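You operate a simulated robot arm through the tools that you are given. There is no shell and no other tool.

The job below is to be done with a simulated robot arm. You get a single attempt, and the scene is never put back.

## Task
Scoop two loads of pasta into the brown paper bag, fold and clip it, stow the scoop, shut the bin.
Fine: pasta scoop, back in its pot; blue clip; spill nothing; other bags, clips, scoops and teal handles stay.

Only the result counts: the job must be done as asked and must still hold three seconds after the hand-in. Knocking over, shifting, dropping, spilling or breaking anything else fails it. Flat cloth is picked up by pressing the open fingertips on it (5 to 10 N) and closing them slowly along it; thin cloth reads only 2 to 8 mm in the jaws.

## Robot
A 7-joint arm with a two-finger parallel gripper, fixed in place. Base frame: the origin is on the floor under the middle of its stand, x ahead of it, y to its left, z up. Readings come in mm, degrees, newtons and seconds.
It reaches about 1058 mm from its shoulder. Its first joint turns from -166.0 to 166.0 degrees. Payload 4.4 kg.
The tool frame sits at the grasp point between the pads (the TCP): z along the fingers, y along the line on which they close. The tips reach 23 mm beyond it. The gripper opens to 94 mm. The fingers are 38 mm wide and 10 mm thick; the gripper's body (54 by 96 mm) begins 39 mm behind the TCP.
Orientation is told as [roll, pitch, yaw] about the base's x, y, z axes, in that order, counted from this pose: with the fingers straight down and closing along the base's y, the tool's x points along the base's -x, its y along +y and its z along -z.

## Interface
- The arm moves only by the tool nudge_tool. Its arguments are lists of equal length, an entry for each row: "travel": the shift along the tool's x, y, z in mm, a list of three; "dr": the turn, a rotation vector about the tool's x, y, z in degrees, a list of three; "claw": the opening, from 0 (shut) to 1 (fully open). In form: {"travel": [[x, y, z], ...], "dr": [[rx, ry, rz], ...], "claw": [claw, ...]}. A call has 1 to 20 rows; each row is the pose to reach, as a shift and turn from the pose commanded when the call began, along the tool's axes at that moment. Rows are played at 5 a second. More than 50 mm and 8.6 degrees between two rows, or a gripper value outside its range, and nothing of the call is played. Where a pose cannot be reached the arm comes as near as it can. A force on the tool above 40 N (or 10 N above the force at the start of the call, whichever is more), or a blocked arm, ends the call early, and 0.2 s more pass. Each finger travels about 108 mm/s and halts on what it meets, pressing with about 40 N; the grip force reading is that of the motor and also rises with nothing between the fingers. The clock runs only during rows and for 0.2 s after the last one: add rows that repeat a pose to give the fingers time. It gives the time, the measured TCP pose, the force on the tool (base axes), the opening and the grip force at its end, in the units of the frame above (readings bear some noise), with the torque about the TCP (base axes, N m) and any sound that the robot's microphone picked up.
- Cameras (640 x 400 px; columns grow to the right, rows downward): "scene" is fixed at [50.4, -647.4, 1465.7]; the picture's right is [0.66, -0.75, 0.00], its down [-0.44, -0.39, -0.81] and it looks along [0.60, 0.53, -0.59] (base axes); focal length 272 px, centre (320, 200). "wrist" rides on the gripper at [86, 16, -74] in the tool frame; the picture's right is [-0.18, 0.98, 0.00], its down [-0.58, -0.11, -0.81] and it looks along [-0.79, -0.15, 0.59] (tool axes); focal length 243 px, centre (320, 200).
- camera(camera): a new picture of that camera. The clock stands still meanwhile.
- locate(camera, pixels): there is no depth. For up to 12 entries [column, row, z] of the newest picture of that camera ("zoom" is the newest enlarged one), the place [x, y] in the base frame at which the ray of that pixel passes the height z, good to about 2 mm. The clock stands still meanwhile.
- zoom(camera, box): a new picture of the part [left, top, right, bottom] of that camera's present view, enlarged. The clock stands still meanwhile.
- finish_job(): hands the job in; it is judged then, once.

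Unless the task says otherwise, let go and move clear before handing in.

The tools are called as a command line: name --argument value ..., lists and objects as JSON in quotes. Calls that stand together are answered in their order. nudge_tool: Moves the arm, as the interface text tells. Its arguments: {"type":"object","properties":{"travel":{"type":"array"},"dr":{"type":"array"},"claw":{"type":"array"}},"required":["travel","dr","claw"]} The other tools are called the same way: camera (camera) takes a picture; locate (camera, pixels) gives the place at which the rays of pixels pass given heights; zoom (camera, box) takes an enlarged picture of a part of a camera's view; finish_job () hands the job in.

At the start:

```text
clock: 0.0
ee_pos: [549.2, -35.3, 1260.7]
tcp_rot: [0.0, 0.1, -0.1]
contact_force: [-0.4, -0.3, -0.1]
ft_torque: [0.02, 0.01, -0.01]
grip_width: 94.2
gripper_force: 0.1
```

scene: 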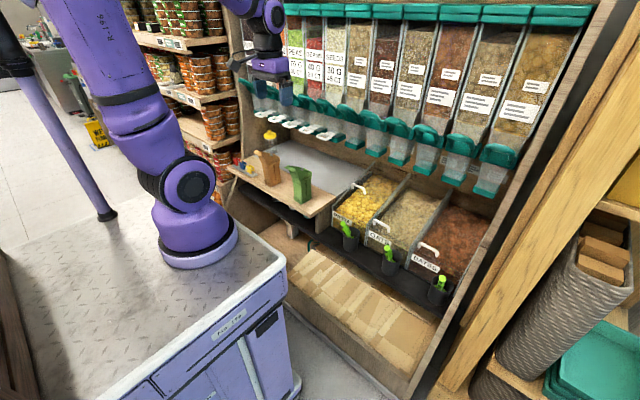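
wrist: 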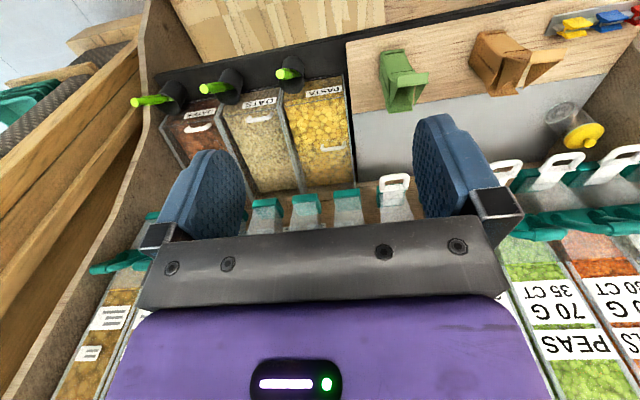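

The scene shows three bins (pasta at about (365,205), oats, dates) with green-handled scoops in pots in front, and a brown and a green bag on the wooden counter around (270,165). I'll zoom in to see the details before moving.

zoom --camera "scene" --box '[220, 120, 340, 220]'

zoom --camera "scene" --box '[320, 160, 480, 310]'

zoom --camera "wrist" --box '[120, 40, 380, 200]'

zoom --camera "wrist" --box '[360, 0, 640, 170]'

```text
4.00 times, centred on (280, 170) of scene
```

zoom: 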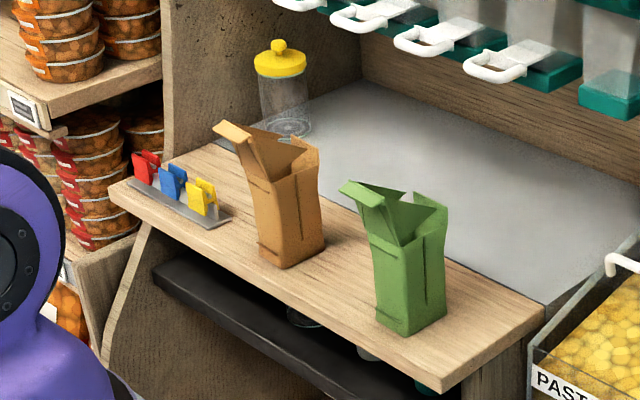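

```text
2.67 times, centred on (400, 235) of scene
```

zoom: 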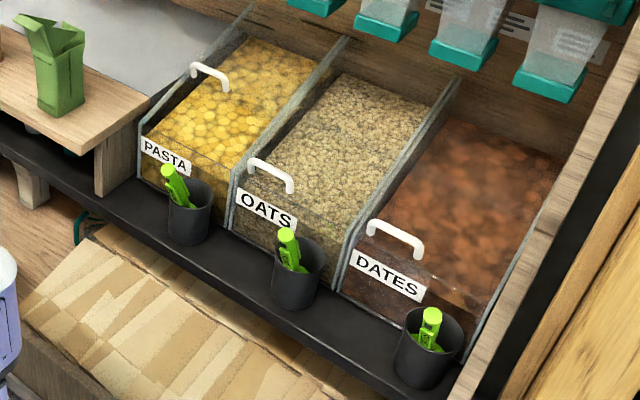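

```text
2.46 times, centred on (250, 120) of wrist
```

zoom: 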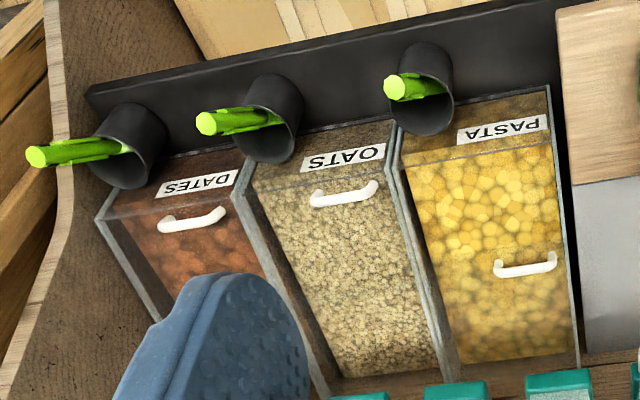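

```text
2.29 times, centred on (500, 85) of wrist
```

zoom: 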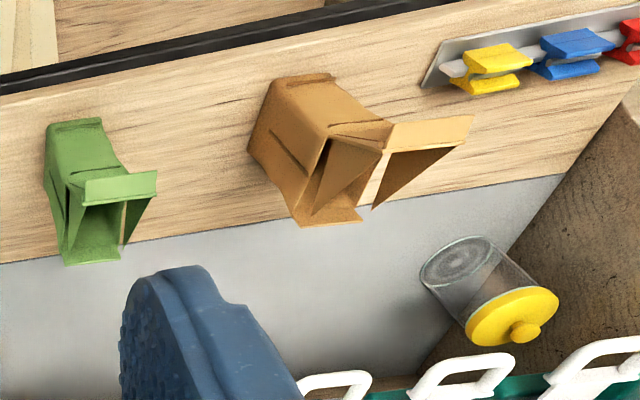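

I see the brown bag (open mouth, front flap), blue clip in the middle of the rail, and the pasta bin with a lid whose handle sits farther back. I'll triangulate key points by asking for several heights in both cameras.

locate --camera "scene" --pixels '[[302, 204.3, 600], [302, 204.3, 700], [302, 204.3, 800], [302, 204.3, 900], [271.3, 187, 700], [271.3, 187, 800], [271.3, 187, 900]]'

locate --camera "wrist" --pixels '[[380, 56.5, 600], [380, 56.5, 700], [380, 56.5, 800], [380, 56.5, 900], [405, 49, 800]]'

```text
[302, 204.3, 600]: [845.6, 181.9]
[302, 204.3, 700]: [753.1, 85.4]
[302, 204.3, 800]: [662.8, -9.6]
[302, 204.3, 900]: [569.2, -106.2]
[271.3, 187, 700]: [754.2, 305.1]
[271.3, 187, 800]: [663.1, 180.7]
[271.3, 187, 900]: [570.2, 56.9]
```

```text
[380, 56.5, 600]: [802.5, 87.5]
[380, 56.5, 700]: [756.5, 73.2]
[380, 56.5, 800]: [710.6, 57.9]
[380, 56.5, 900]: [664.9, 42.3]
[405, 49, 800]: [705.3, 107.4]
```

The counter top comes out at z ≈ 700–705, and the brown bag's near corner at about (752, 302). I'll zoom tighter on the pasta bin, pot and lid.

zoom --camera "scene" --box '[325, 165, 405, 215]'

zoom --camera "scene" --box '[325, 205, 405, 265]'

zoom --camera "wrist" --box '[260, 50, 370, 120]'

zoom --camera "wrist" --box '[270, 110, 380, 200]'

```text
8.00 times, centred on (365, 190) of scene
```

zoom: 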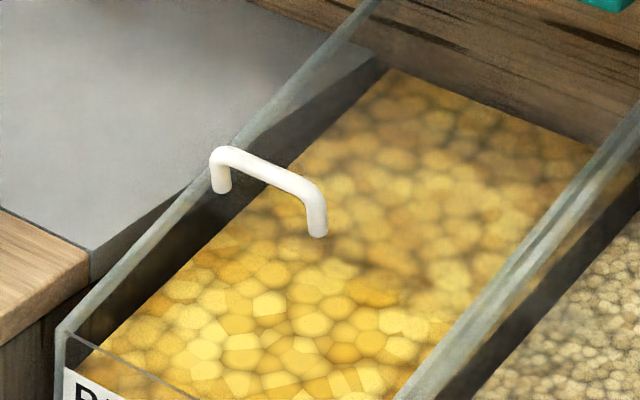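

```text
6.67 times, centred on (365, 235) of scene
```

zoom: 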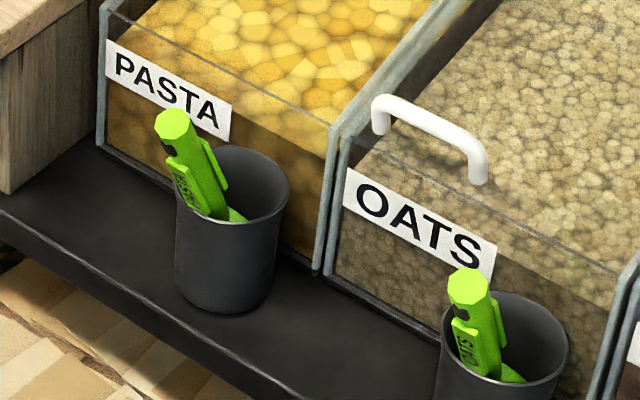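

```text
5.71 times, centred on (315, 85) of wrist
```

zoom: 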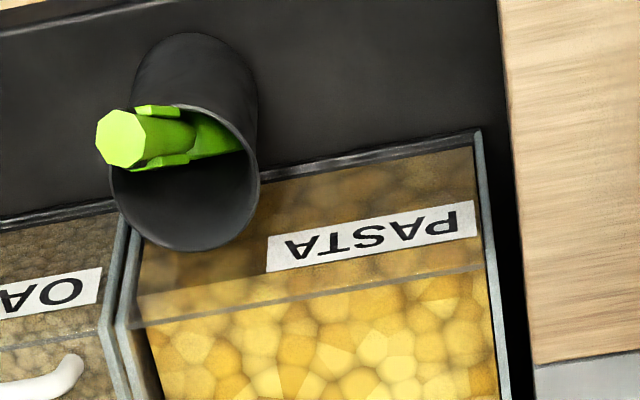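

```text
4.44 times, centred on (325, 155) of wrist
```

zoom: 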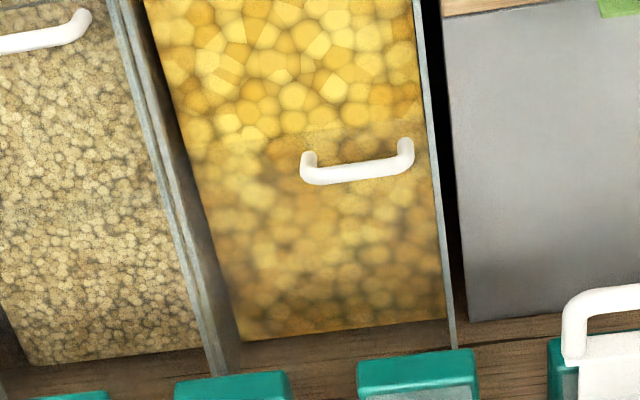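

The pasta lid is already slid half back (edge at the handle, front half of pasta exposed), and the scoop handle leans out of its pot toward the robot/right. I'll triangulate scoop tip, pot rim, bin corner and lid handle.

camera --camera "scene"

camera --camera "wrist"

locate --camera "scene" --pixels '[[343.1, 223.3, 700], [343.1, 223.3, 800], [352, 232.8, 600], [352, 232.8, 700], [332.75, 206.25, 600], [332.75, 206.25, 700], [352.6, 188.0, 700], [352.6, 188.0, 800], [364.7, 194, 700], [364.7, 194, 800], [350.8, 248.5, 500], [350.8, 248.5, 600]]'

locate --camera "wrist" --pixels '[[279, 74.2, 700], [279, 74.2, 800], [291.4, 81.2, 600], [291.4, 81.2, 700], [344.3, 96.4, 600], [344.3, 96.4, 700], [322, 149, 700], [322, 149, 800], [344.5, 144.5, 700], [344.5, 144.5, 800], [342.7, 72.8, 500], [342.7, 72.8, 600]]'

```text
taken
```

scene: 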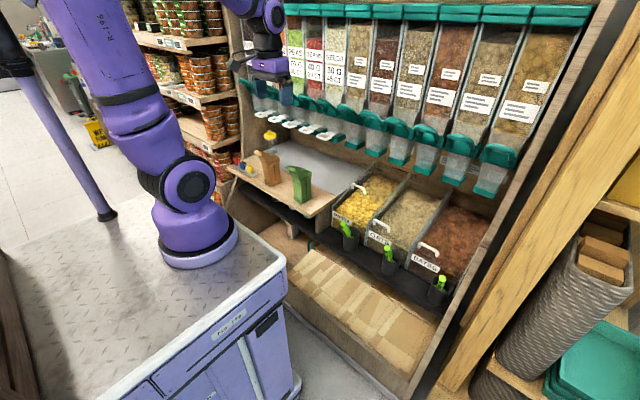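

```text
taken
```

wrist: 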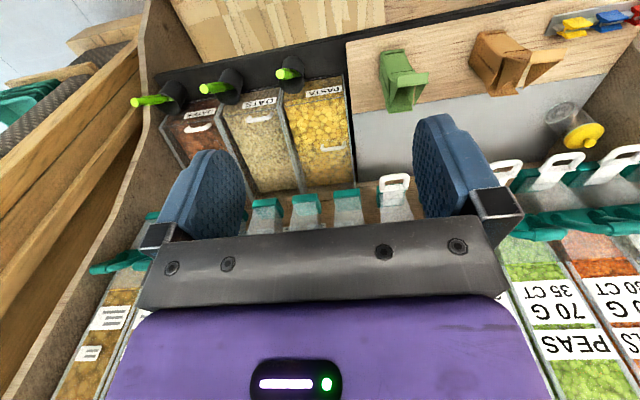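

```text
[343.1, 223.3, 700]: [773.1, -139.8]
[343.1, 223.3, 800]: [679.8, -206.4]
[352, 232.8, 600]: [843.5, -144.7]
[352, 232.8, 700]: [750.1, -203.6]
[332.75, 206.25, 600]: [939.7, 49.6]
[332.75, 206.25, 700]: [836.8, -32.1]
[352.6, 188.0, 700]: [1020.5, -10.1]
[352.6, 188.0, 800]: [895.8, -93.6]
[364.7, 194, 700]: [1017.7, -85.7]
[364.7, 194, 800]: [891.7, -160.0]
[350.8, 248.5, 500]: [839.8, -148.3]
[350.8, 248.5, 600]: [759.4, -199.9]
```

```text
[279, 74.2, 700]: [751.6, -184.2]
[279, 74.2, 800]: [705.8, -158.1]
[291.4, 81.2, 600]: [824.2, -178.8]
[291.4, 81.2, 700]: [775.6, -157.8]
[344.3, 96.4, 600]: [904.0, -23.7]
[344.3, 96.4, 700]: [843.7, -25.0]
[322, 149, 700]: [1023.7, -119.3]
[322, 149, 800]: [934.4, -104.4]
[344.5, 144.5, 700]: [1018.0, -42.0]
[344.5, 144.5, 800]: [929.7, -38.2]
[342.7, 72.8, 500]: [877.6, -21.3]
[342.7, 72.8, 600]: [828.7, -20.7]
```

Triangulation gives: scoop tip ≈ (730,-171,747), pot rim centre ≈ (803,-170,643), shelf ≈ 552, bin front corner ≈ (852,-24,690), lid handle ≈ (982, -114…-40, 735). I'll move the wrist camera nearer the pasta pot for a closer look, staying well above everything.

nudge_tool --travel '[[-13, -12, 36], [-26, -25, 72], [-39, -37, 108], [-52, -49, 144], [-65, -62, 180], [-77, -74, 216], [-90, -86, 252], [-103, -98, 288], [-116, -111, 324], [-129, -123, 359]]' --dr '[[0, 0, 0], [0, 0, 0], [0, 0, 0], [0, 0, 0], [0, 0, 0], [0, 0, 0], [0, 0, 0], [0, 0, 0], [0, 0, 0], [0, 0, 0]]' --claw '[1, 1, 1, 1, 1, 1, 1, 1, 1, 1]'

camera --camera "wrist"

camera --camera "scene"

```text
clock: 2.2
ee_pos: [677.3, -158.3, 901.6]
tcp_rot: [0.0, -0.2, -0.1]
contact_force: [0.2, -0.1, 0.7]
ft_torque: [0.0, -0.02, 0.01]
grip_width: 93.9
gripper_force: 0.0
```

```text
taken
```

wrist: 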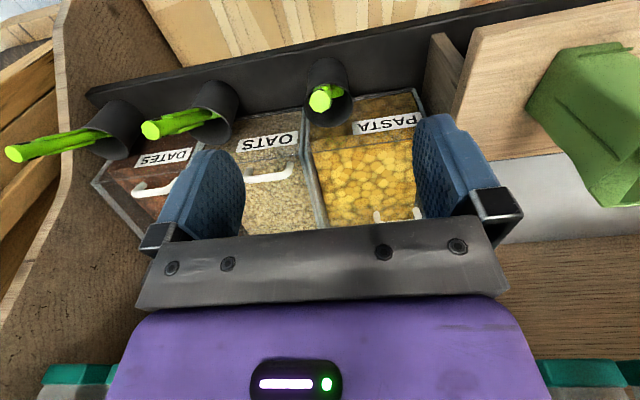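

```text
taken
```

scene: 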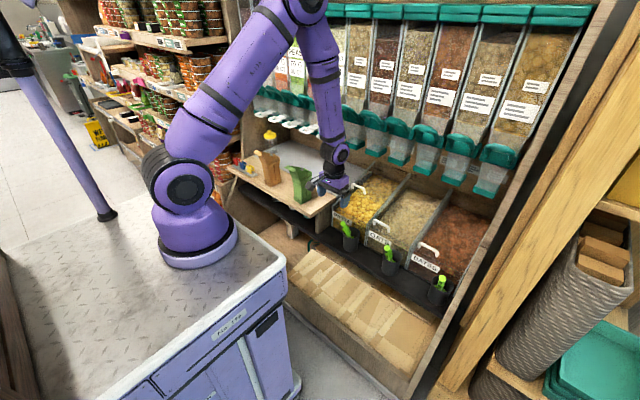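

zoom --camera "wrist" --box '[290, 45, 370, 135]'

zoom --camera "wrist" --box '[130, 60, 250, 150]'

zoom --camera "wrist" --box '[300, 90, 440, 230]'

```text
4.44 times, centred on (330, 90) of wrist
```

zoom: 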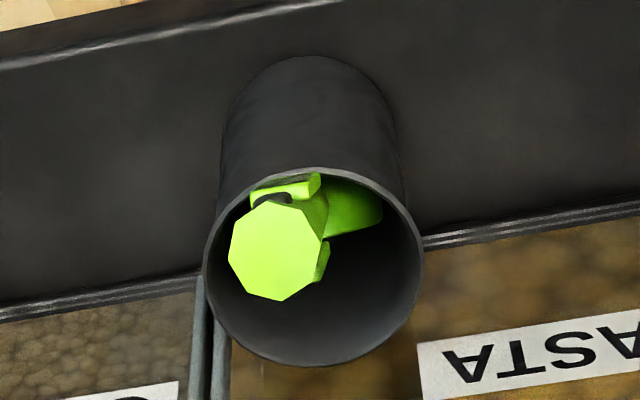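

```text
4.44 times, centred on (190, 105) of wrist
```

zoom: 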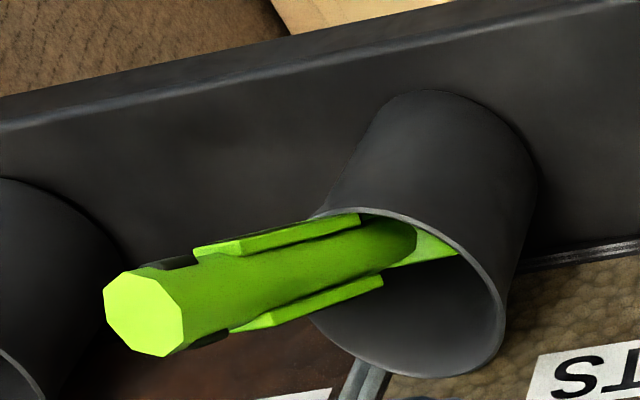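

```text
2.86 times, centred on (370, 160) of wrist
```

zoom: 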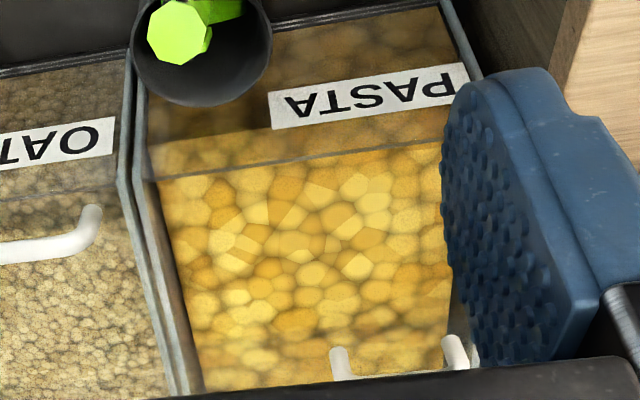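

The handle is octagonal with two flat flanges on opposite sides. I'll triangulate the tip and rim again with this closer view and look for the handle's direction.

locate --camera "wrist" --pixels '[[319.9, 101.3, 700], [319.9, 101.3, 750], [319.9, 101.3, 800], [328.4, 105.1, 600], [328.4, 105.1, 650], [328.4, 105.1, 700], [330, 76, 650], [327, 126.5, 650], [303.5, 105, 650], [353, 105, 650]]'

zoom --camera "scene" --box '[330, 210, 370, 235]'

zoom --camera "scene" --box '[370, 235, 410, 260]'

```text
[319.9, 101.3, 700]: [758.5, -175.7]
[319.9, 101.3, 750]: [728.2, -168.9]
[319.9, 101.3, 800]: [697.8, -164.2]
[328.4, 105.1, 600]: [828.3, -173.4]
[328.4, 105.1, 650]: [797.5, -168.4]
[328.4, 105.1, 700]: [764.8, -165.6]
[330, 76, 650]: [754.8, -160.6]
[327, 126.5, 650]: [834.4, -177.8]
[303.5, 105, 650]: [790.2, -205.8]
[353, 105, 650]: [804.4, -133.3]
```

```text
16.00 times, centred on (350, 222) of scene
```

zoom: 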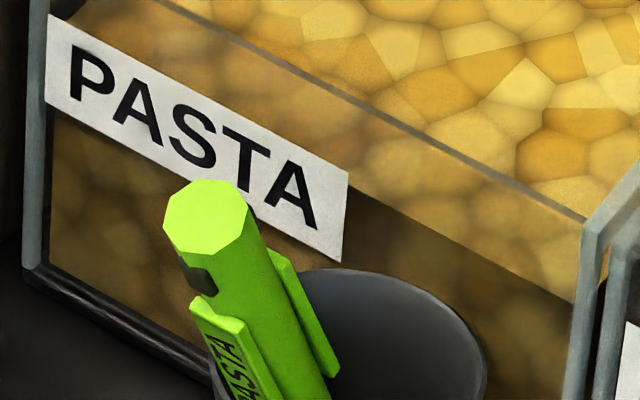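

```text
16.00 times, centred on (390, 248) of scene
```

zoom: 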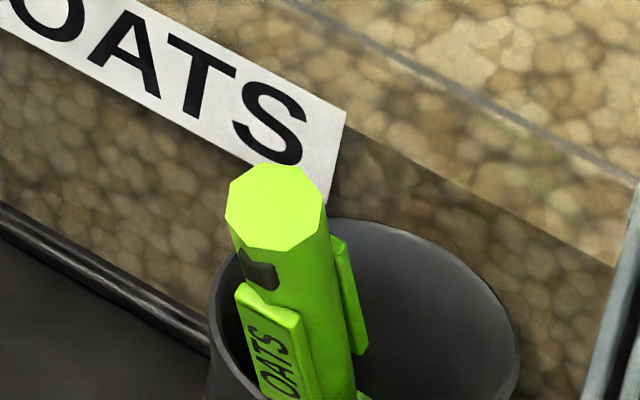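

I'll get the handle axis from both views: the handle tip and a second point lower on the axis.

locate --camera "scene" --pixels '[[342.9, 223.6, 700], [342.9, 223.6, 750], [347.5, 233.9, 650], [347.5, 233.9, 700], [338.8, 224.5, 747], [346, 224.5, 747], [340, 229, 720], [350, 231, 700]]'

locate --camera "wrist" --pixels '[[335.6, 92.3, 600], [335.6, 92.3, 650], [335.6, 92.3, 700], [309.5, 102, 747], [330.5, 99, 747], [318, 91, 747], [322, 112, 747]]'

```text
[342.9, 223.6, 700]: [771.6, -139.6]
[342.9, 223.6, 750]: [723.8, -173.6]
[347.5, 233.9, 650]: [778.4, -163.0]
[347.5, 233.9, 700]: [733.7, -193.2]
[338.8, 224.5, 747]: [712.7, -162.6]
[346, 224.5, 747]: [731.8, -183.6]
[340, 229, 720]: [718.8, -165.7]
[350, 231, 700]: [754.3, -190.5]
```

```text
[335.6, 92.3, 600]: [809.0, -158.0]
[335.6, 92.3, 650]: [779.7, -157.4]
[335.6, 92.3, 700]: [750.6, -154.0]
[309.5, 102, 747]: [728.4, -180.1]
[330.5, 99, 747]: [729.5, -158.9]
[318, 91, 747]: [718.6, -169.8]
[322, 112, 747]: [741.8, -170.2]
```

The handle axis runs from the tip (729,-170,747) down to about (780,-159,648), leaning ~27° toward the robot. I'll lower the camera to look down into the pot and see which way the bowl faces.

nudge_tool --travel '[[-27, -2, 0], [-54, -4, 29], [-80, -6, 58], [-107, -9, 87], [-107, -9, 112]]' --dr '[[0, 0, 0], [0, 0, 0], [0, 0, 0], [0, 0, 0], [0, 0, 0]]' --claw '[1, 1, 1, 1, 1]'

camera --camera "wrist"

zoom --camera "wrist" --box '[240, 0, 400, 100]'

```text
clock: 3.4
ee_pos: [785.4, -167.5, 790.7]
tcp_rot: [0.0, -0.1, 0.0]
contact_force: [0.6, 0.3, 0.4]
ft_torque: [0.02, 0.02, 0.0]
grip_width: 94.0
gripper_force: 0.0
```

```text
taken
```

wrist: 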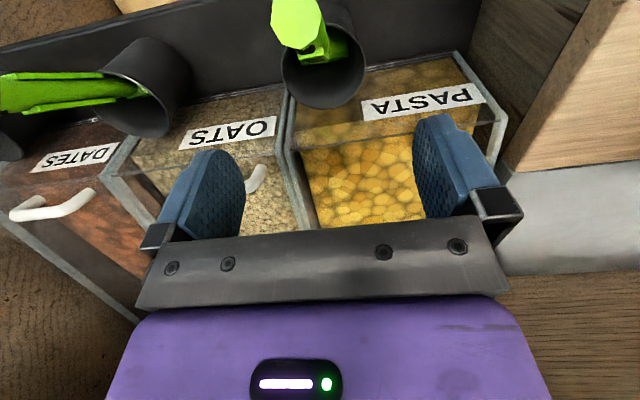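

```text
4.00 times, centred on (320, 50) of wrist
```

zoom: 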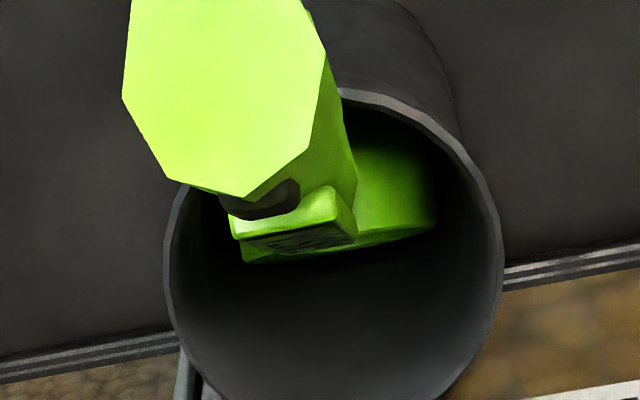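

Looking into the pot (zoom around (300,200)) I see the bowl's straight top edge on the bin side, so its open face points toward +x, and it will face up when the tool tips to horizontal. I'll check tip and handle positions in this view before lining up.

locate --camera "wrist" --pixels '[[296.2, 22.5, 740], [296.2, 22.5, 750], [271, 22, 747], [321, 22, 747], [323.5, 48, 700], [323.5, 48, 690], [328, 58, 680], [301, 65, 650], [348.5, 56, 650], [282, 85, 645], [362, 60, 645], [324, 25, 645]]'

zoom --camera "scene" --box '[320, 180, 400, 240]'

```text
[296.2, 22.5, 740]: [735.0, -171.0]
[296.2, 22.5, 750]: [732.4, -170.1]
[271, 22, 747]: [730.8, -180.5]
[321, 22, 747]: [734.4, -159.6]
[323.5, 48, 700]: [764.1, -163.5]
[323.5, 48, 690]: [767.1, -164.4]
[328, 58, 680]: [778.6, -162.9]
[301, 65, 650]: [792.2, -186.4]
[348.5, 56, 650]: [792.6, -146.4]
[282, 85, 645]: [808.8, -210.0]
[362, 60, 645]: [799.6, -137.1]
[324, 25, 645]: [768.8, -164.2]
```

```text
6.67 times, centred on (360, 210) of scene
```

zoom: 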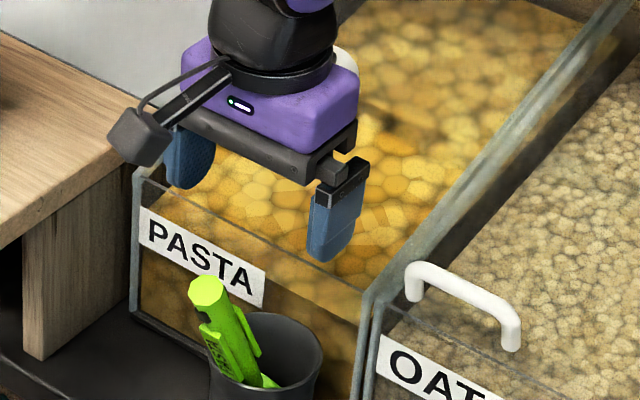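

The tip is at (733,-170,747), about 21 mm across, with the bowl edge centred on y ≈ -166. I'll back off up and toward the robot while tilting the tool ~28° to line up with the handle, stopping 90 mm short.

nudge_tool --travel '[[0, 0, -30], [30, -3, -30], [60, -5, -25], [79, -7.6, -15], [79, -7.6, -8], [79, -7.6, -8]]' --dr '[[0, 0, 0], [-1.2, -7, 0], [-2.4, -14, 0], [-3.6, -21, 0], [-4.8, -28, 0], [-4.8, -28, 0]]' --claw '[1, 1, 1, 1, 1, 1]'

camera --camera "wrist"

zoom --camera "scene" --box '[310, 180, 390, 240]'

```text
clock: 4.8
ee_pos: [705.3, -174.9, 797.2]
tcp_rot: [5.3, -28.0, -1.4]
contact_force: [0.0, -0.1, -0.8]
ft_torque: [-0.03, -0.01, 0.02]
grip_width: 93.9
gripper_force: 0.1
```

```text
taken
```

wrist: 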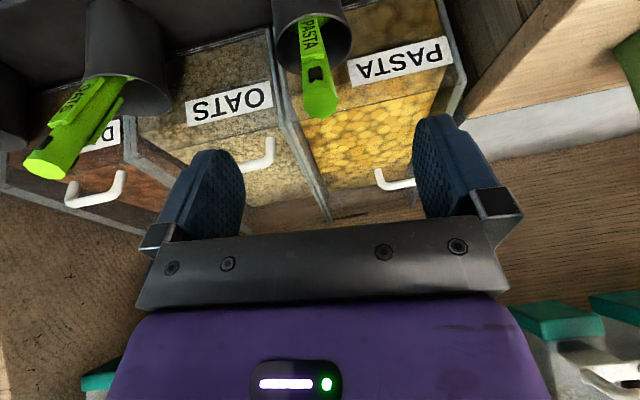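

```text
6.67 times, centred on (350, 210) of scene
```

zoom: 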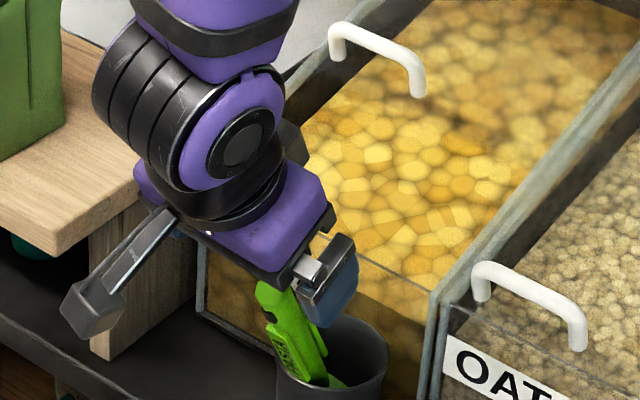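

The handle is lined up between the fingers: tip at about (320,105), nearly where the tool axis projects (320,109). I'll zoom to check the handle's tilt against the tool axis.

zoom --camera "wrist" --box '[270, 0, 370, 125]'

```text
3.20 times, centred on (320, 62) of wrist
```

zoom: 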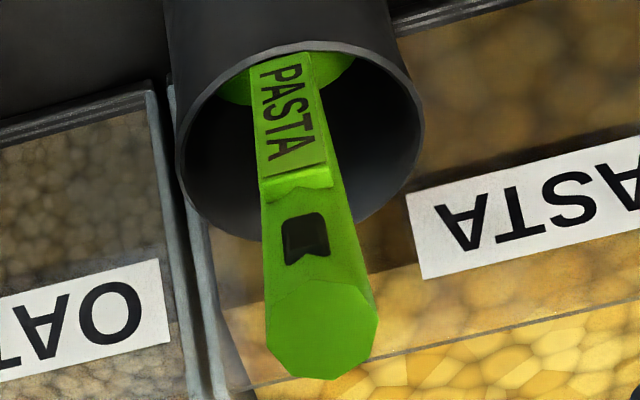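

The handle leans slightly left of the tool axis going away, and the label flange looks rolled ~10°. I'll zoom closer on the tip octagon to measure the roll.

zoom --camera "wrist" --box '[295, 60, 345, 125]'

zoom --camera "wrist" --box '[280, 0, 360, 50]'

```text
6.15 times, centred on (320, 92) of wrist
```

zoom: 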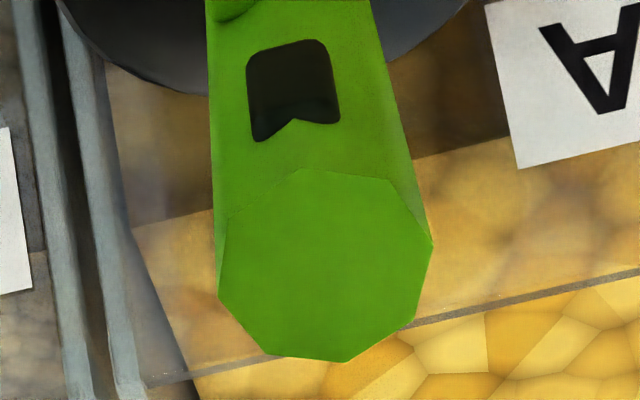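

```text
8.00 times, centred on (320, 25) of wrist
```

zoom: 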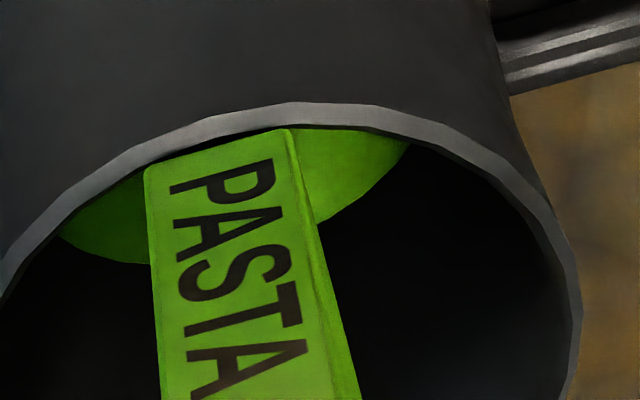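

The octagon is a vertex-up profile, and the flat "PASTA" cheeks sit on the robot side and bin side, so the firmest grip is across the cheeks. I'll correct the axis tilt by 3.5° and then roll the tool ~86° about its own axis so the jaws close across the cheeks.

nudge_tool --travel '[[0, 0, 0]]' --dr '[[3.5, 1, 0]]' --claw '[1]'

nudge_tool --travel '[[0, 0, 0], [0, 0, 0], [0, 0, 0], [0, 0, 0], [0, 0, 0], [0, 0, 0], [0, 0, 0], [0, 0, 0], [0, 0, 0], [0, 0, 0], [0, 0, 0], [0, 0, 0]]' --dr '[[0, 0, 7.8], [0, 0, 15.6], [0, 0, 23.4], [0, 0, 31.2], [0, 0, 39], [0, 0, 46.8], [0, 0, 54.6], [0, 0, 62.4], [0, 0, 70.2], [0, 0, 78], [0, 0, 86], [0, 0, 86]]' --claw '[1, 1, 1, 1, 1, 1, 1, 1, 1, 1, 1, 1]'

camera --camera "wrist"

zoom --camera "scene" --box '[310, 180, 390, 240]'

```text
clock: 5.2
ee_pos: [706.2, -176.9, 797.4]
tcp_rot: [1.8, -27.0, -1.3]
contact_force: [0.4, 0.0, -0.6]
ft_torque: [0.01, 0.03, 0.02]
grip_width: 93.9
gripper_force: 0.0
```

```text
clock: 7.8
ee_pos: [705.1, -175.4, 798.7]
tcp_rot: [27.0, -0.3, -86.9]
contact_force: [-0.1, 0.9, 0.0]
ft_torque: [-0.01, 0.01, 0.01]
grip_width: 93.7
gripper_force: 0.0
```

```text
taken
```

wrist: 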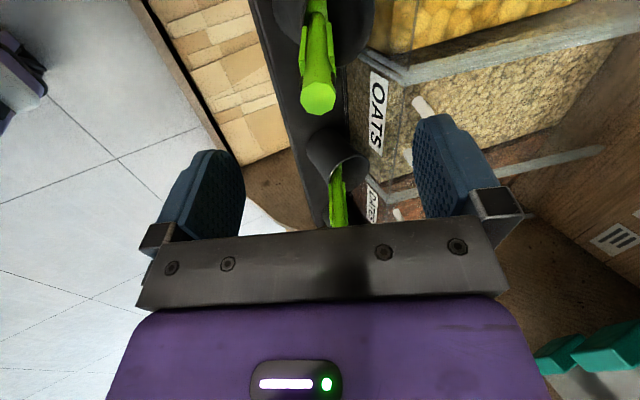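

```text
6.67 times, centred on (350, 210) of scene
```

zoom: 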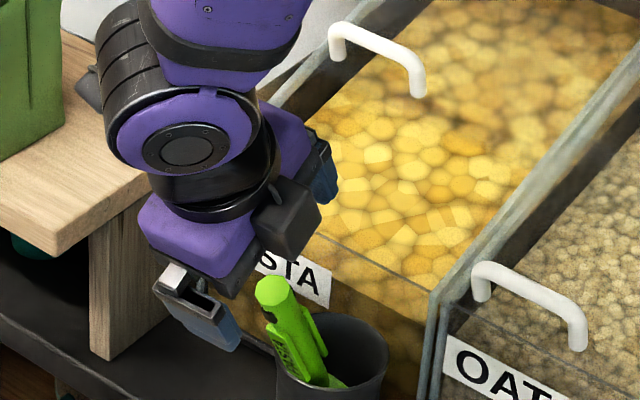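

Now the handle sits between the jaws with its cheeks facing left and right fingers (tip near (318,100)). I'll zoom to check centring before advancing.

zoom --camera "wrist" --box '[270, 0, 370, 125]'

```text
3.20 times, centred on (320, 62) of wrist
```

zoom: 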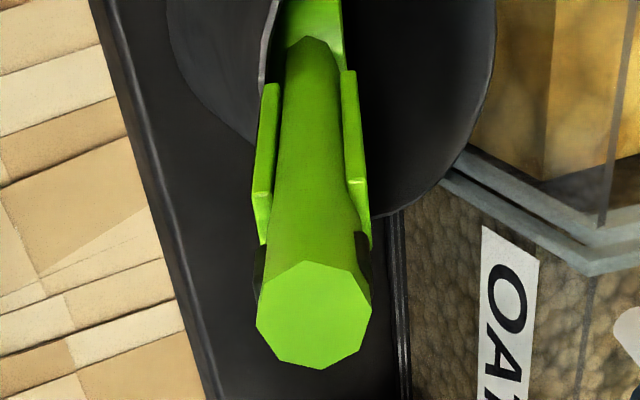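

The jaws are well aligned: the handle axis projects at columns ~313 vs 319 in the zoom, about 1–2 mm off, and ~5 mm off in base y. I'll shift 5 mm sideways and advance 60 mm along the handle.

nudge_tool --travel '[[5, 0, 0], [5, 0, 20], [5, 0, 40], [5, 0, 60], [5, 0, 60]]' --dr '[[0, 0, 0], [0, 0, 0], [0, 0, 0], [0, 0, 0], [0, 0, 0]]' --claw '[1, 1, 1, 1, 1]'

camera --camera "wrist"

zoom --camera "scene" --box '[310, 190, 390, 250]'

```text
clock: 9.0
ee_pos: [732.2, -171.5, 741.5]
tcp_rot: [27.0, -0.3, -87.0]
contact_force: [-0.6, -0.4, -0.5]
ft_torque: [0.0, -0.03, 0.01]
grip_width: 93.9
gripper_force: 0.0
```

```text
taken
```

wrist: 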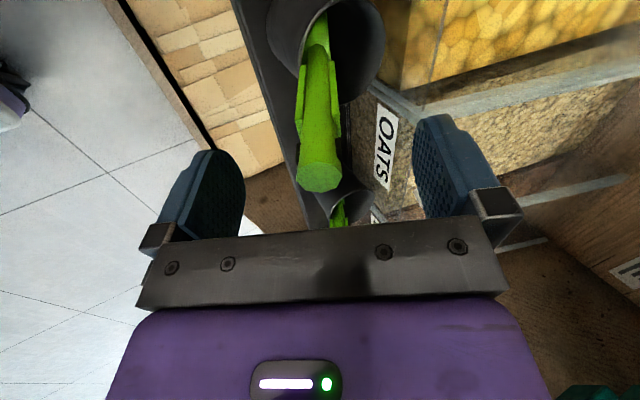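

```text
6.67 times, centred on (350, 220) of scene
```

zoom: 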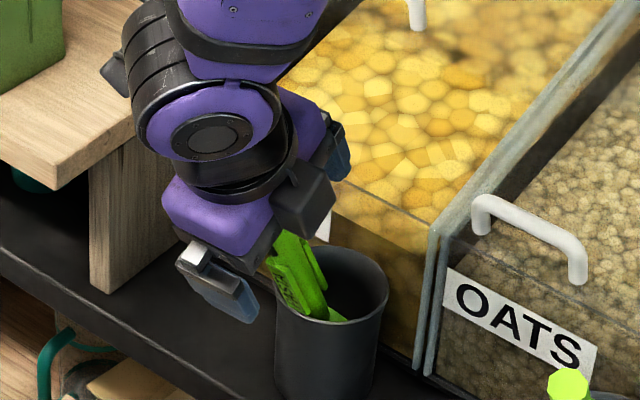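

The tip now projects at (320,178), essentially at the TCP (320,182) and centred. I'll advance 33 mm more and close the jaws gradually on the cheeks.

nudge_tool --travel '[[0, 0, 11], [0, 0, 22], [0, 0, 33], [0, 0, 33]]' --dr '[[0, 0, 0], [0, 0, 0], [0, 0, 0], [0, 0, 0]]' --claw '[1, 1, 1, 1]'

camera --camera "wrist"

```text
clock: 10.0
ee_pos: [747.5, -170.0, 713.6]
tcp_rot: [27.1, -0.3, -87.1]
contact_force: [-1.3, 0.1, -0.9]
ft_torque: [0.02, -0.01, 0.0]
grip_width: 94.2
gripper_force: 0.1
```

```text
taken
```

wrist: 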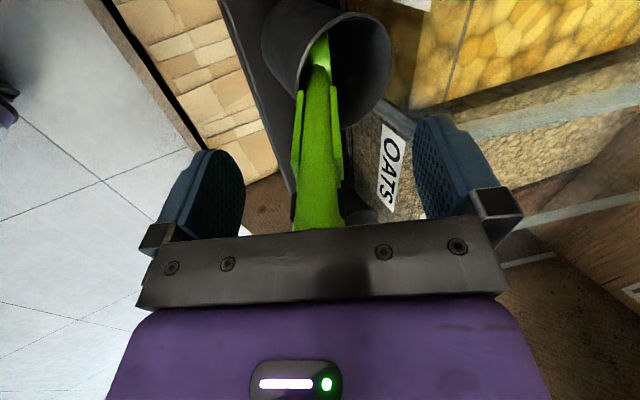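

The handle is between the pads with its end about 6 mm short of the palm. I'll advance 3 mm more and close slowly.

nudge_tool --travel '[[0, 0, 3], [0, 0, 3], [0, 0, 3], [0, 0, 3], [0, 0, 3], [0, 0, 3], [0, 0, 3], [0, 0, 3], [0, 0, 3], [0, 0, 3], [0, 0, 3]]' --dr '[[0, 0, 0], [0, 0, 0], [0, 0, 0], [0, 0, 0], [0, 0, 0], [0, 0, 0], [0, 0, 0], [0, 0, 0], [0, 0, 0], [0, 0, 0], [0, 0, 0]]' --claw '[0.9, 0.75, 0.6, 0.45, 0.38, 0.34, 0.3, 0.27, 0.24, 0.2, 0.15]'

camera --camera "wrist"

zoom --camera "scene" --box '[310, 190, 390, 250]'

```text
clock: 12.4
ee_pos: [748.8, -169.5, 710.9]
tcp_rot: [27.0, -0.3, -86.9]
contact_force: [-3.3, -0.9, -1.3]
ft_torque: [-0.03, 0.54, -0.02]
grip_width: 21.4
gripper_force: 40.1
```

```text
taken
```

wrist: 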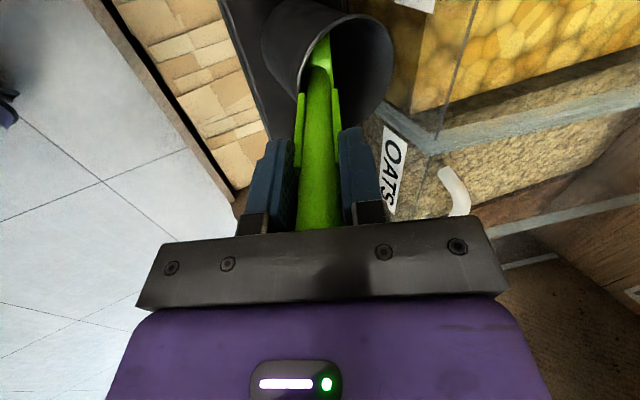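

```text
6.67 times, centred on (350, 220) of scene
```

zoom: 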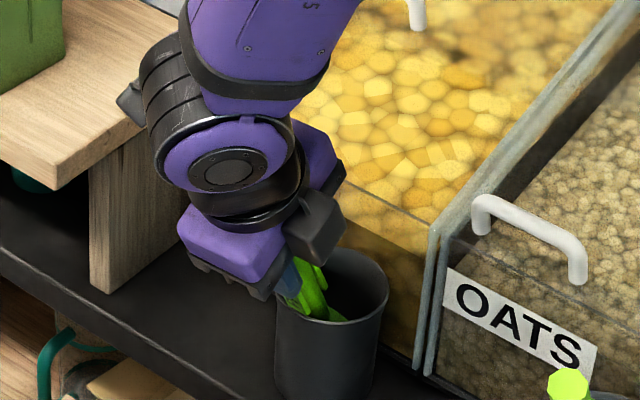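

Gripped on the cheeks (21.4 mm, 40 N). I'll lift straight up so the bowl leaves the pot without touching the rim, watching forces.

nudge_tool --travel '[[0, 2.3, -4.5], [0, 6.8, -13.4], [0, 13.6, -26.7], [0, 20.4, -40.1], [0, 27.2, -53.5], [0, 36.3, -71.3], [0, 45.4, -89.1], [0, 54.5, -107], [0, 61, -120], [0, 61, -120]]' --dr '[[0, 0, 0], [0, 0, 0], [0, 0, 0], [0, 0, 0], [0, 0, 0], [0, 0, 0], [0, 0, 0], [0, 0, 0], [0, 0, 0], [0, 0, 0]]' --claw '[0.1, 0.05, 0, 0, 0, 0, 0, 0, 0, 0]'

camera --camera "wrist"

zoom --camera "scene" --box '[310, 180, 390, 240]'

```text
clock: 14.6
ee_pos: [748.7, -167.9, 846.6]
tcp_rot: [27.0, -0.3, -86.9]
contact_force: [-0.5, 0.2, -0.4]
ft_torque: [0.0, -0.01, 0.01]
grip_width: 21.2
gripper_force: 40.3
```

```text
taken
```

wrist: 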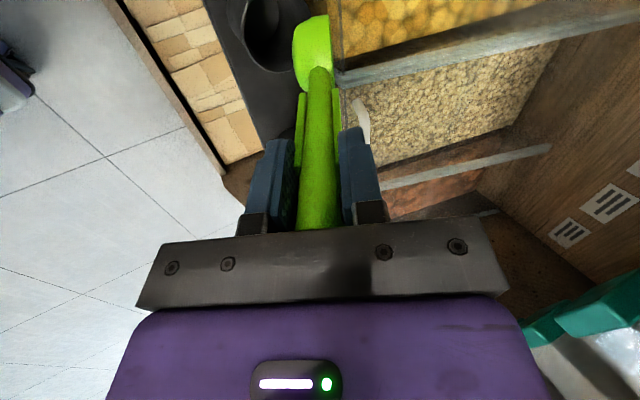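

```text
6.67 times, centred on (350, 210) of scene
```

zoom: 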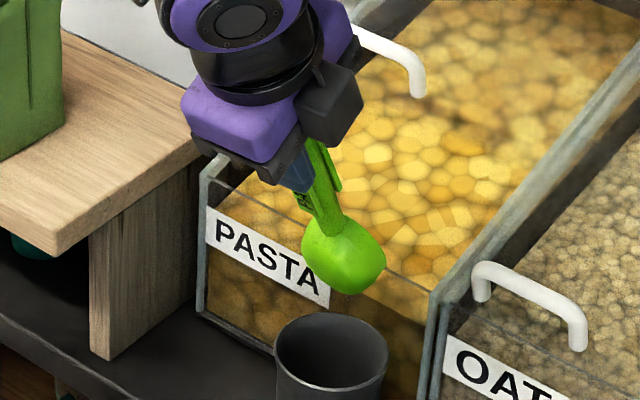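

The scoop is free of the pot (wrist forces near zero, pot untouched). I'll zoom in on the bowl to learn its size and open side.

zoom --camera "wrist" --box '[260, 0, 380, 120]'

zoom --camera "scene" --box '[335, 195, 375, 225]'

camera --camera "scene"

```text
3.33 times, centred on (320, 60) of wrist
```

zoom: 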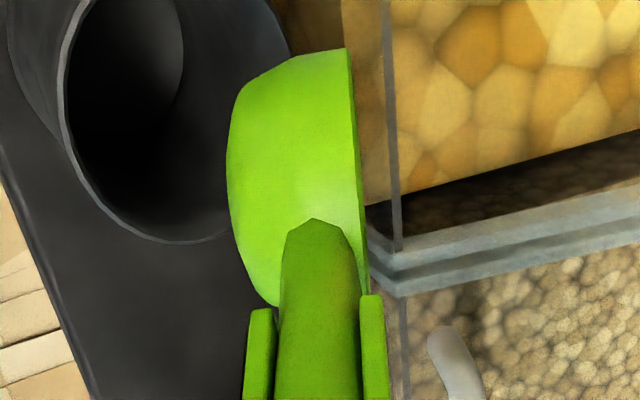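

```text
13.33 times, centred on (355, 210) of scene
```

zoom: 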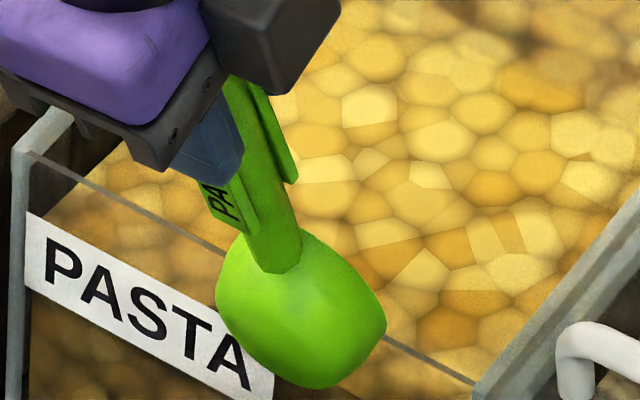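

```text
taken
```

scene: 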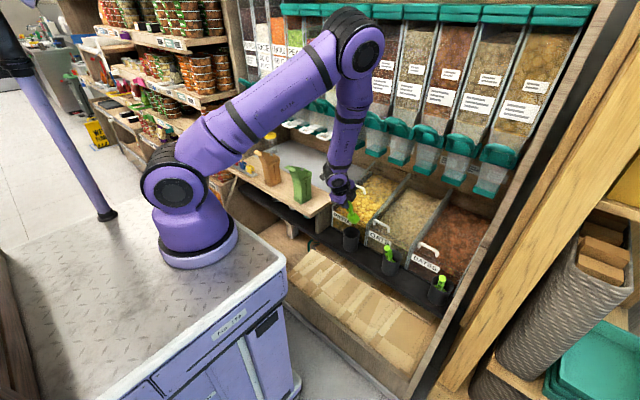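

The bowl is a closed-front deep spoon, open face toward +x, about 75 mm long and 45 mm wide. I'll check bin top height and pasta level by matching points in the two cameras.

locate --camera "scene" --pixels '[[367.6, 224.3, 680], [367.6, 224.3, 700], [333.2, 205.8, 680], [333.2, 205.8, 700], [365.9, 228.3, 650], [365.9, 228.3, 670]]'

locate --camera "wrist" --pixels '[[339.5, 78.6, 680], [339.5, 78.6, 700], [338, 10, 680], [338, 10, 700], [327.5, 14.4, 700], [327.5, 14.4, 720]]'

zoom --camera "scene" --box '[340, 160, 400, 200]'

```text
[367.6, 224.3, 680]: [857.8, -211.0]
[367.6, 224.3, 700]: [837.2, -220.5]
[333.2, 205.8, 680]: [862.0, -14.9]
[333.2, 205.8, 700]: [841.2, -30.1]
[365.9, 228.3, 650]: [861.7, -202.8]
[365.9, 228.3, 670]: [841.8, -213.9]
```

```text
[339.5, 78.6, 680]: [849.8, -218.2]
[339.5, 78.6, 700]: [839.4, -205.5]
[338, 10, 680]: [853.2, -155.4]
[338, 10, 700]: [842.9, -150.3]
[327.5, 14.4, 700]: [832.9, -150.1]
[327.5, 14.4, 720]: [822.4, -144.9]
```

```text
10.00 times, centred on (370, 180) of scene
```

zoom: 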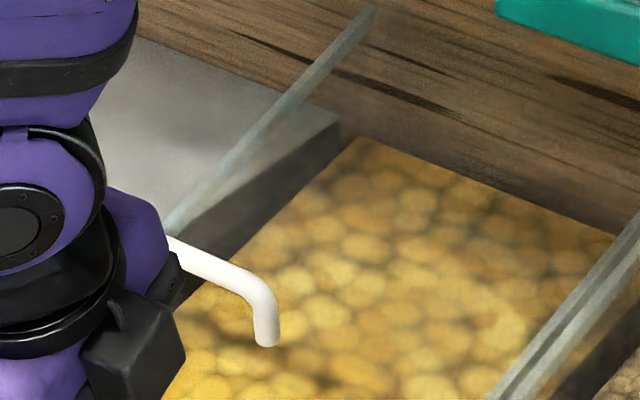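

The bin top slopes up toward the back (front ≈690 at x≈846, wall end ≈767 at x≈1176), so the open gap is the front ~100 mm. I'll zoom hard on the lid's front edge to see exactly where the opening ends.

zoom --camera "scene" --box '[345, 180, 385, 205]'

zoom --camera "scene" --box '[360, 195, 400, 220]'

```text
16.00 times, centred on (365, 192) of scene
```

zoom: 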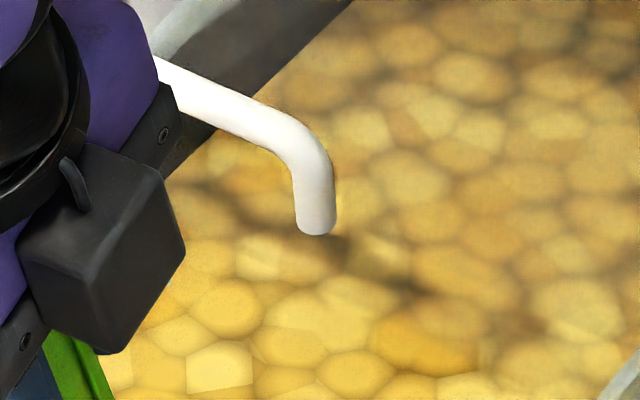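

```text
16.00 times, centred on (380, 208) of scene
```

zoom: 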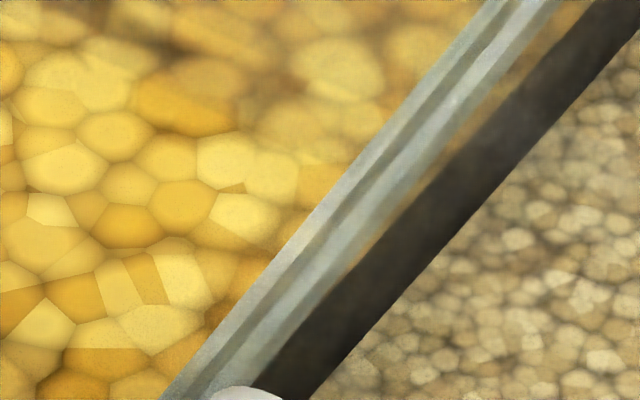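

I can see the lid's sharp/blurred boundary crossing (410,336) in the first zoom. I'll convert that to positions at lid height and check the closed oats lid for reference.

locate --camera "scene" --pixels '[[382.5, 205.5, 717], [370.6, 200.5, 717], [364.8, 193.6, 728], [374.3, 223.75, 705], [388.7, 232, 705], [374.8, 221, 725], [388, 228.5, 725]]'

```text
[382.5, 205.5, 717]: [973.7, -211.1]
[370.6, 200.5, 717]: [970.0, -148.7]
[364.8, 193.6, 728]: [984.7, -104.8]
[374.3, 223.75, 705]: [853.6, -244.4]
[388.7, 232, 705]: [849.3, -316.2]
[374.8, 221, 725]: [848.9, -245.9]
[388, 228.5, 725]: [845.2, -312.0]
```

The lid's front edge is at x≈970 (z≈717) and a closed lid's handle sits at x≈850, so the opening is x 850–968. I'll raise the scoop and bring its tip over the opening at y≈-150 before plunging.

nudge_tool --travel '[[0, 9, -18], [0, 18.2, -35.6], [5, 34, -27], [10, 51, -19], [15.1, 67.1, -10.7], [15.1, 60, 4], [15.1, 53.4, 16], [15.1, 53.4, 16]]' --dr '[[0, 0, 0], [0, 0, 0], [0, 0, 0], [0, 0, 0], [0, 0, 0], [0, 0, 0], [0, 0, 0], [0, 0, 0]]' --claw '[0, 0, 0, 0, 0, 0, 0, 0]'

camera --camera "wrist"

zoom --camera "scene" --box '[330, 165, 400, 225]'

```text
clock: 16.4
ee_pos: [803.1, -150.2, 856.2]
tcp_rot: [27.0, -0.4, -87.0]
contact_force: [0.4, -0.3, -0.8]
ft_torque: [-0.01, 0.02, 0.01]
grip_width: 21.3
gripper_force: 40.1
```

```text
taken
```

wrist: 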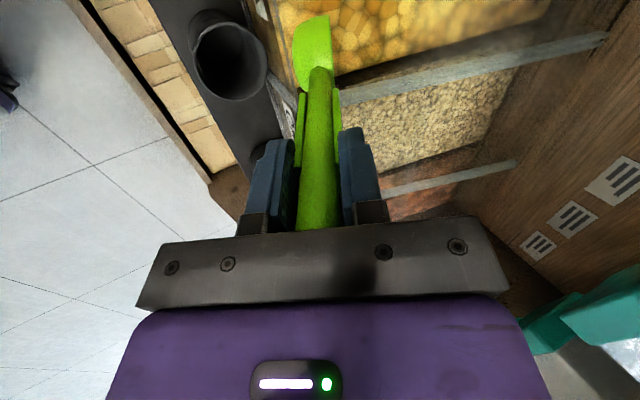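

```text
6.67 times, centred on (365, 195) of scene
```

zoom: 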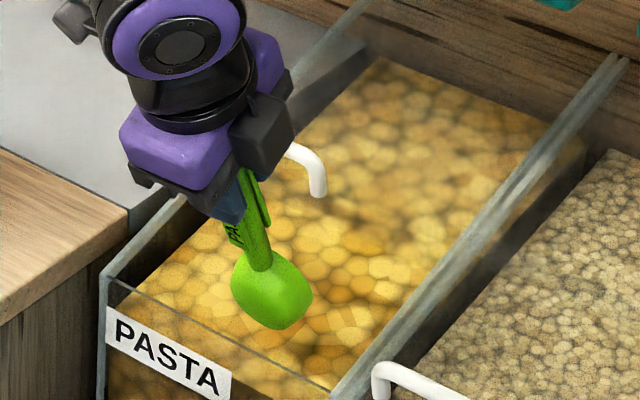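

The bowl hangs over the exposed pasta. I'll plunge along the handle axis ~95 mm, monitoring force.

nudge_tool --travel '[[0, 0, 19], [0, 0, 38], [0, 0, 57], [0, 0, 76], [0, 0, 95], [0, 0, 95]]' --dr '[[0, 0, 0], [0, 0, 0], [0, 0, 0], [0, 0, 0], [0, 0, 0], [0, 0, 0]]' --claw '[0, 0, 0, 0, 0, 0]'

zoom --camera "scene" --box '[330, 165, 400, 225]'

```text
clock: 17.8
ee_pos: [846.3, -147.9, 771.3]
tcp_rot: [27.0, -0.3, -87.0]
contact_force: [0.2, 0.6, -0.2]
ft_torque: [-0.01, 0.04, 0.0]
grip_width: 21.2
gripper_force: 40.1
```

```text
6.67 times, centred on (365, 195) of scene
```

zoom: 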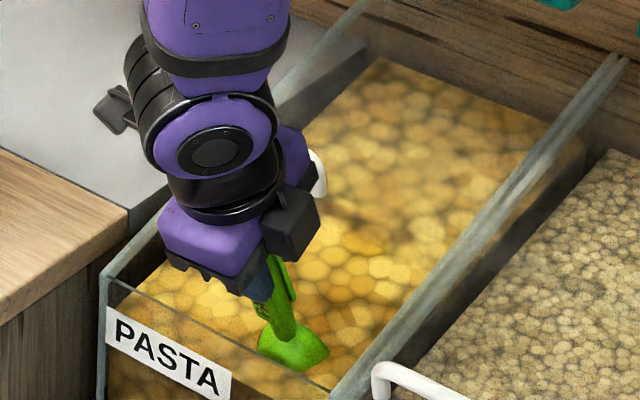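

The bowl tip is under the pasta with negligible force. Now I'll sweep forward, deepen slightly, and rotate the scoop up to level while keeping the handle clear of the front wall and the tip short of the lid.

nudge_tool --travel '[[0.3, -17.4, 21.4], [0.7, -28.6, 29.2], [1.0, -34, 24], [1.4, -39.1, 18.6], [1.8, -44.6, 14.4], [2.2, -50, 10.1], [2.5, -54.6, 5.1], [2.9, -59.2, 0.1], [3.2, -64.5, -5.7], [3.6, -69.7, -11.6], [4.1, -74.5, -19], [4.5, -79.2, -26.2], [4.9, -81, -37], [5.2, -82.8, -48.4], [5.5, -82.3, -61], [5.7, -81.6, -73.7], [5.9, -75, -92], [6, -67.9, -111.6], [6, -67.9, -111.6]]' --dr '[[-8, 0, 0], [-16, 0, 0], [-20, 0, 0], [-24, 0, 0], [-28, 0, 0], [-32, 0, 0], [-36, 0, 0], [-40, 0, 0], [-44, 0, 0], [-48, 0, 0], [-51.5, 0, 0], [-55, 0, 0], [-57, 0, 0], [-59, 0, 0], [-61, 0, 0], [-63, 0, 0], [-63, 0, 0], [-63, 0, 0], [-63, 0, 0]]' --claw '[0, 0, 0, 0, 0, 0, 0, 0, 0, 0, 0, 0, 0, 0, 0, 0, 0, 0, 0]'

camera --camera "wrist"

zoom --camera "scene" --box '[310, 155, 400, 215]'

```text
clock: 21.8
ee_pos: [735.3, -147.5, 839.5]
tcp_rot: [90.0, -0.2, -87.1]
contact_force: [0.5, 0.0, -0.7]
ft_torque: [0.0, 0.08, 0.04]
grip_width: 21.1
gripper_force: 39.9
```

```text
taken
```

wrist: 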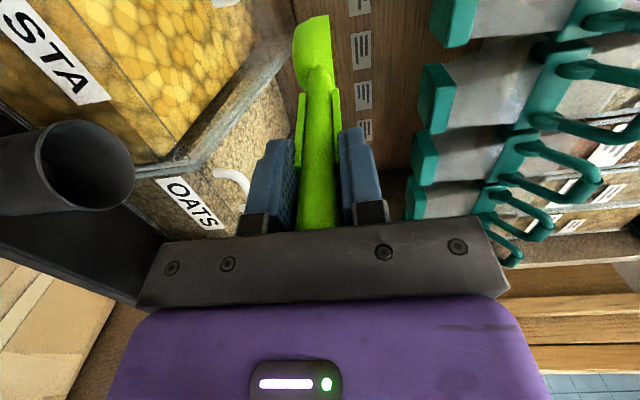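

```text
6.67 times, centred on (355, 185) of scene
```

zoom: 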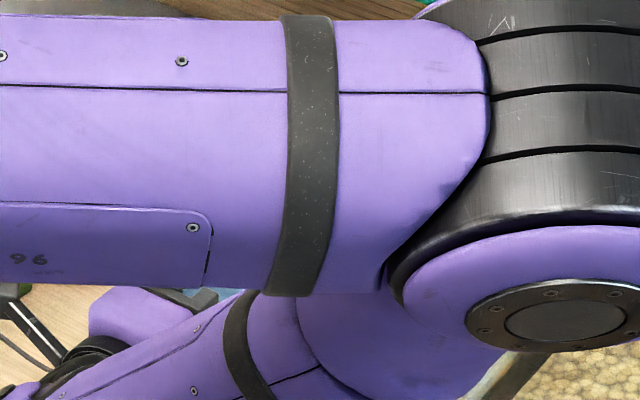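

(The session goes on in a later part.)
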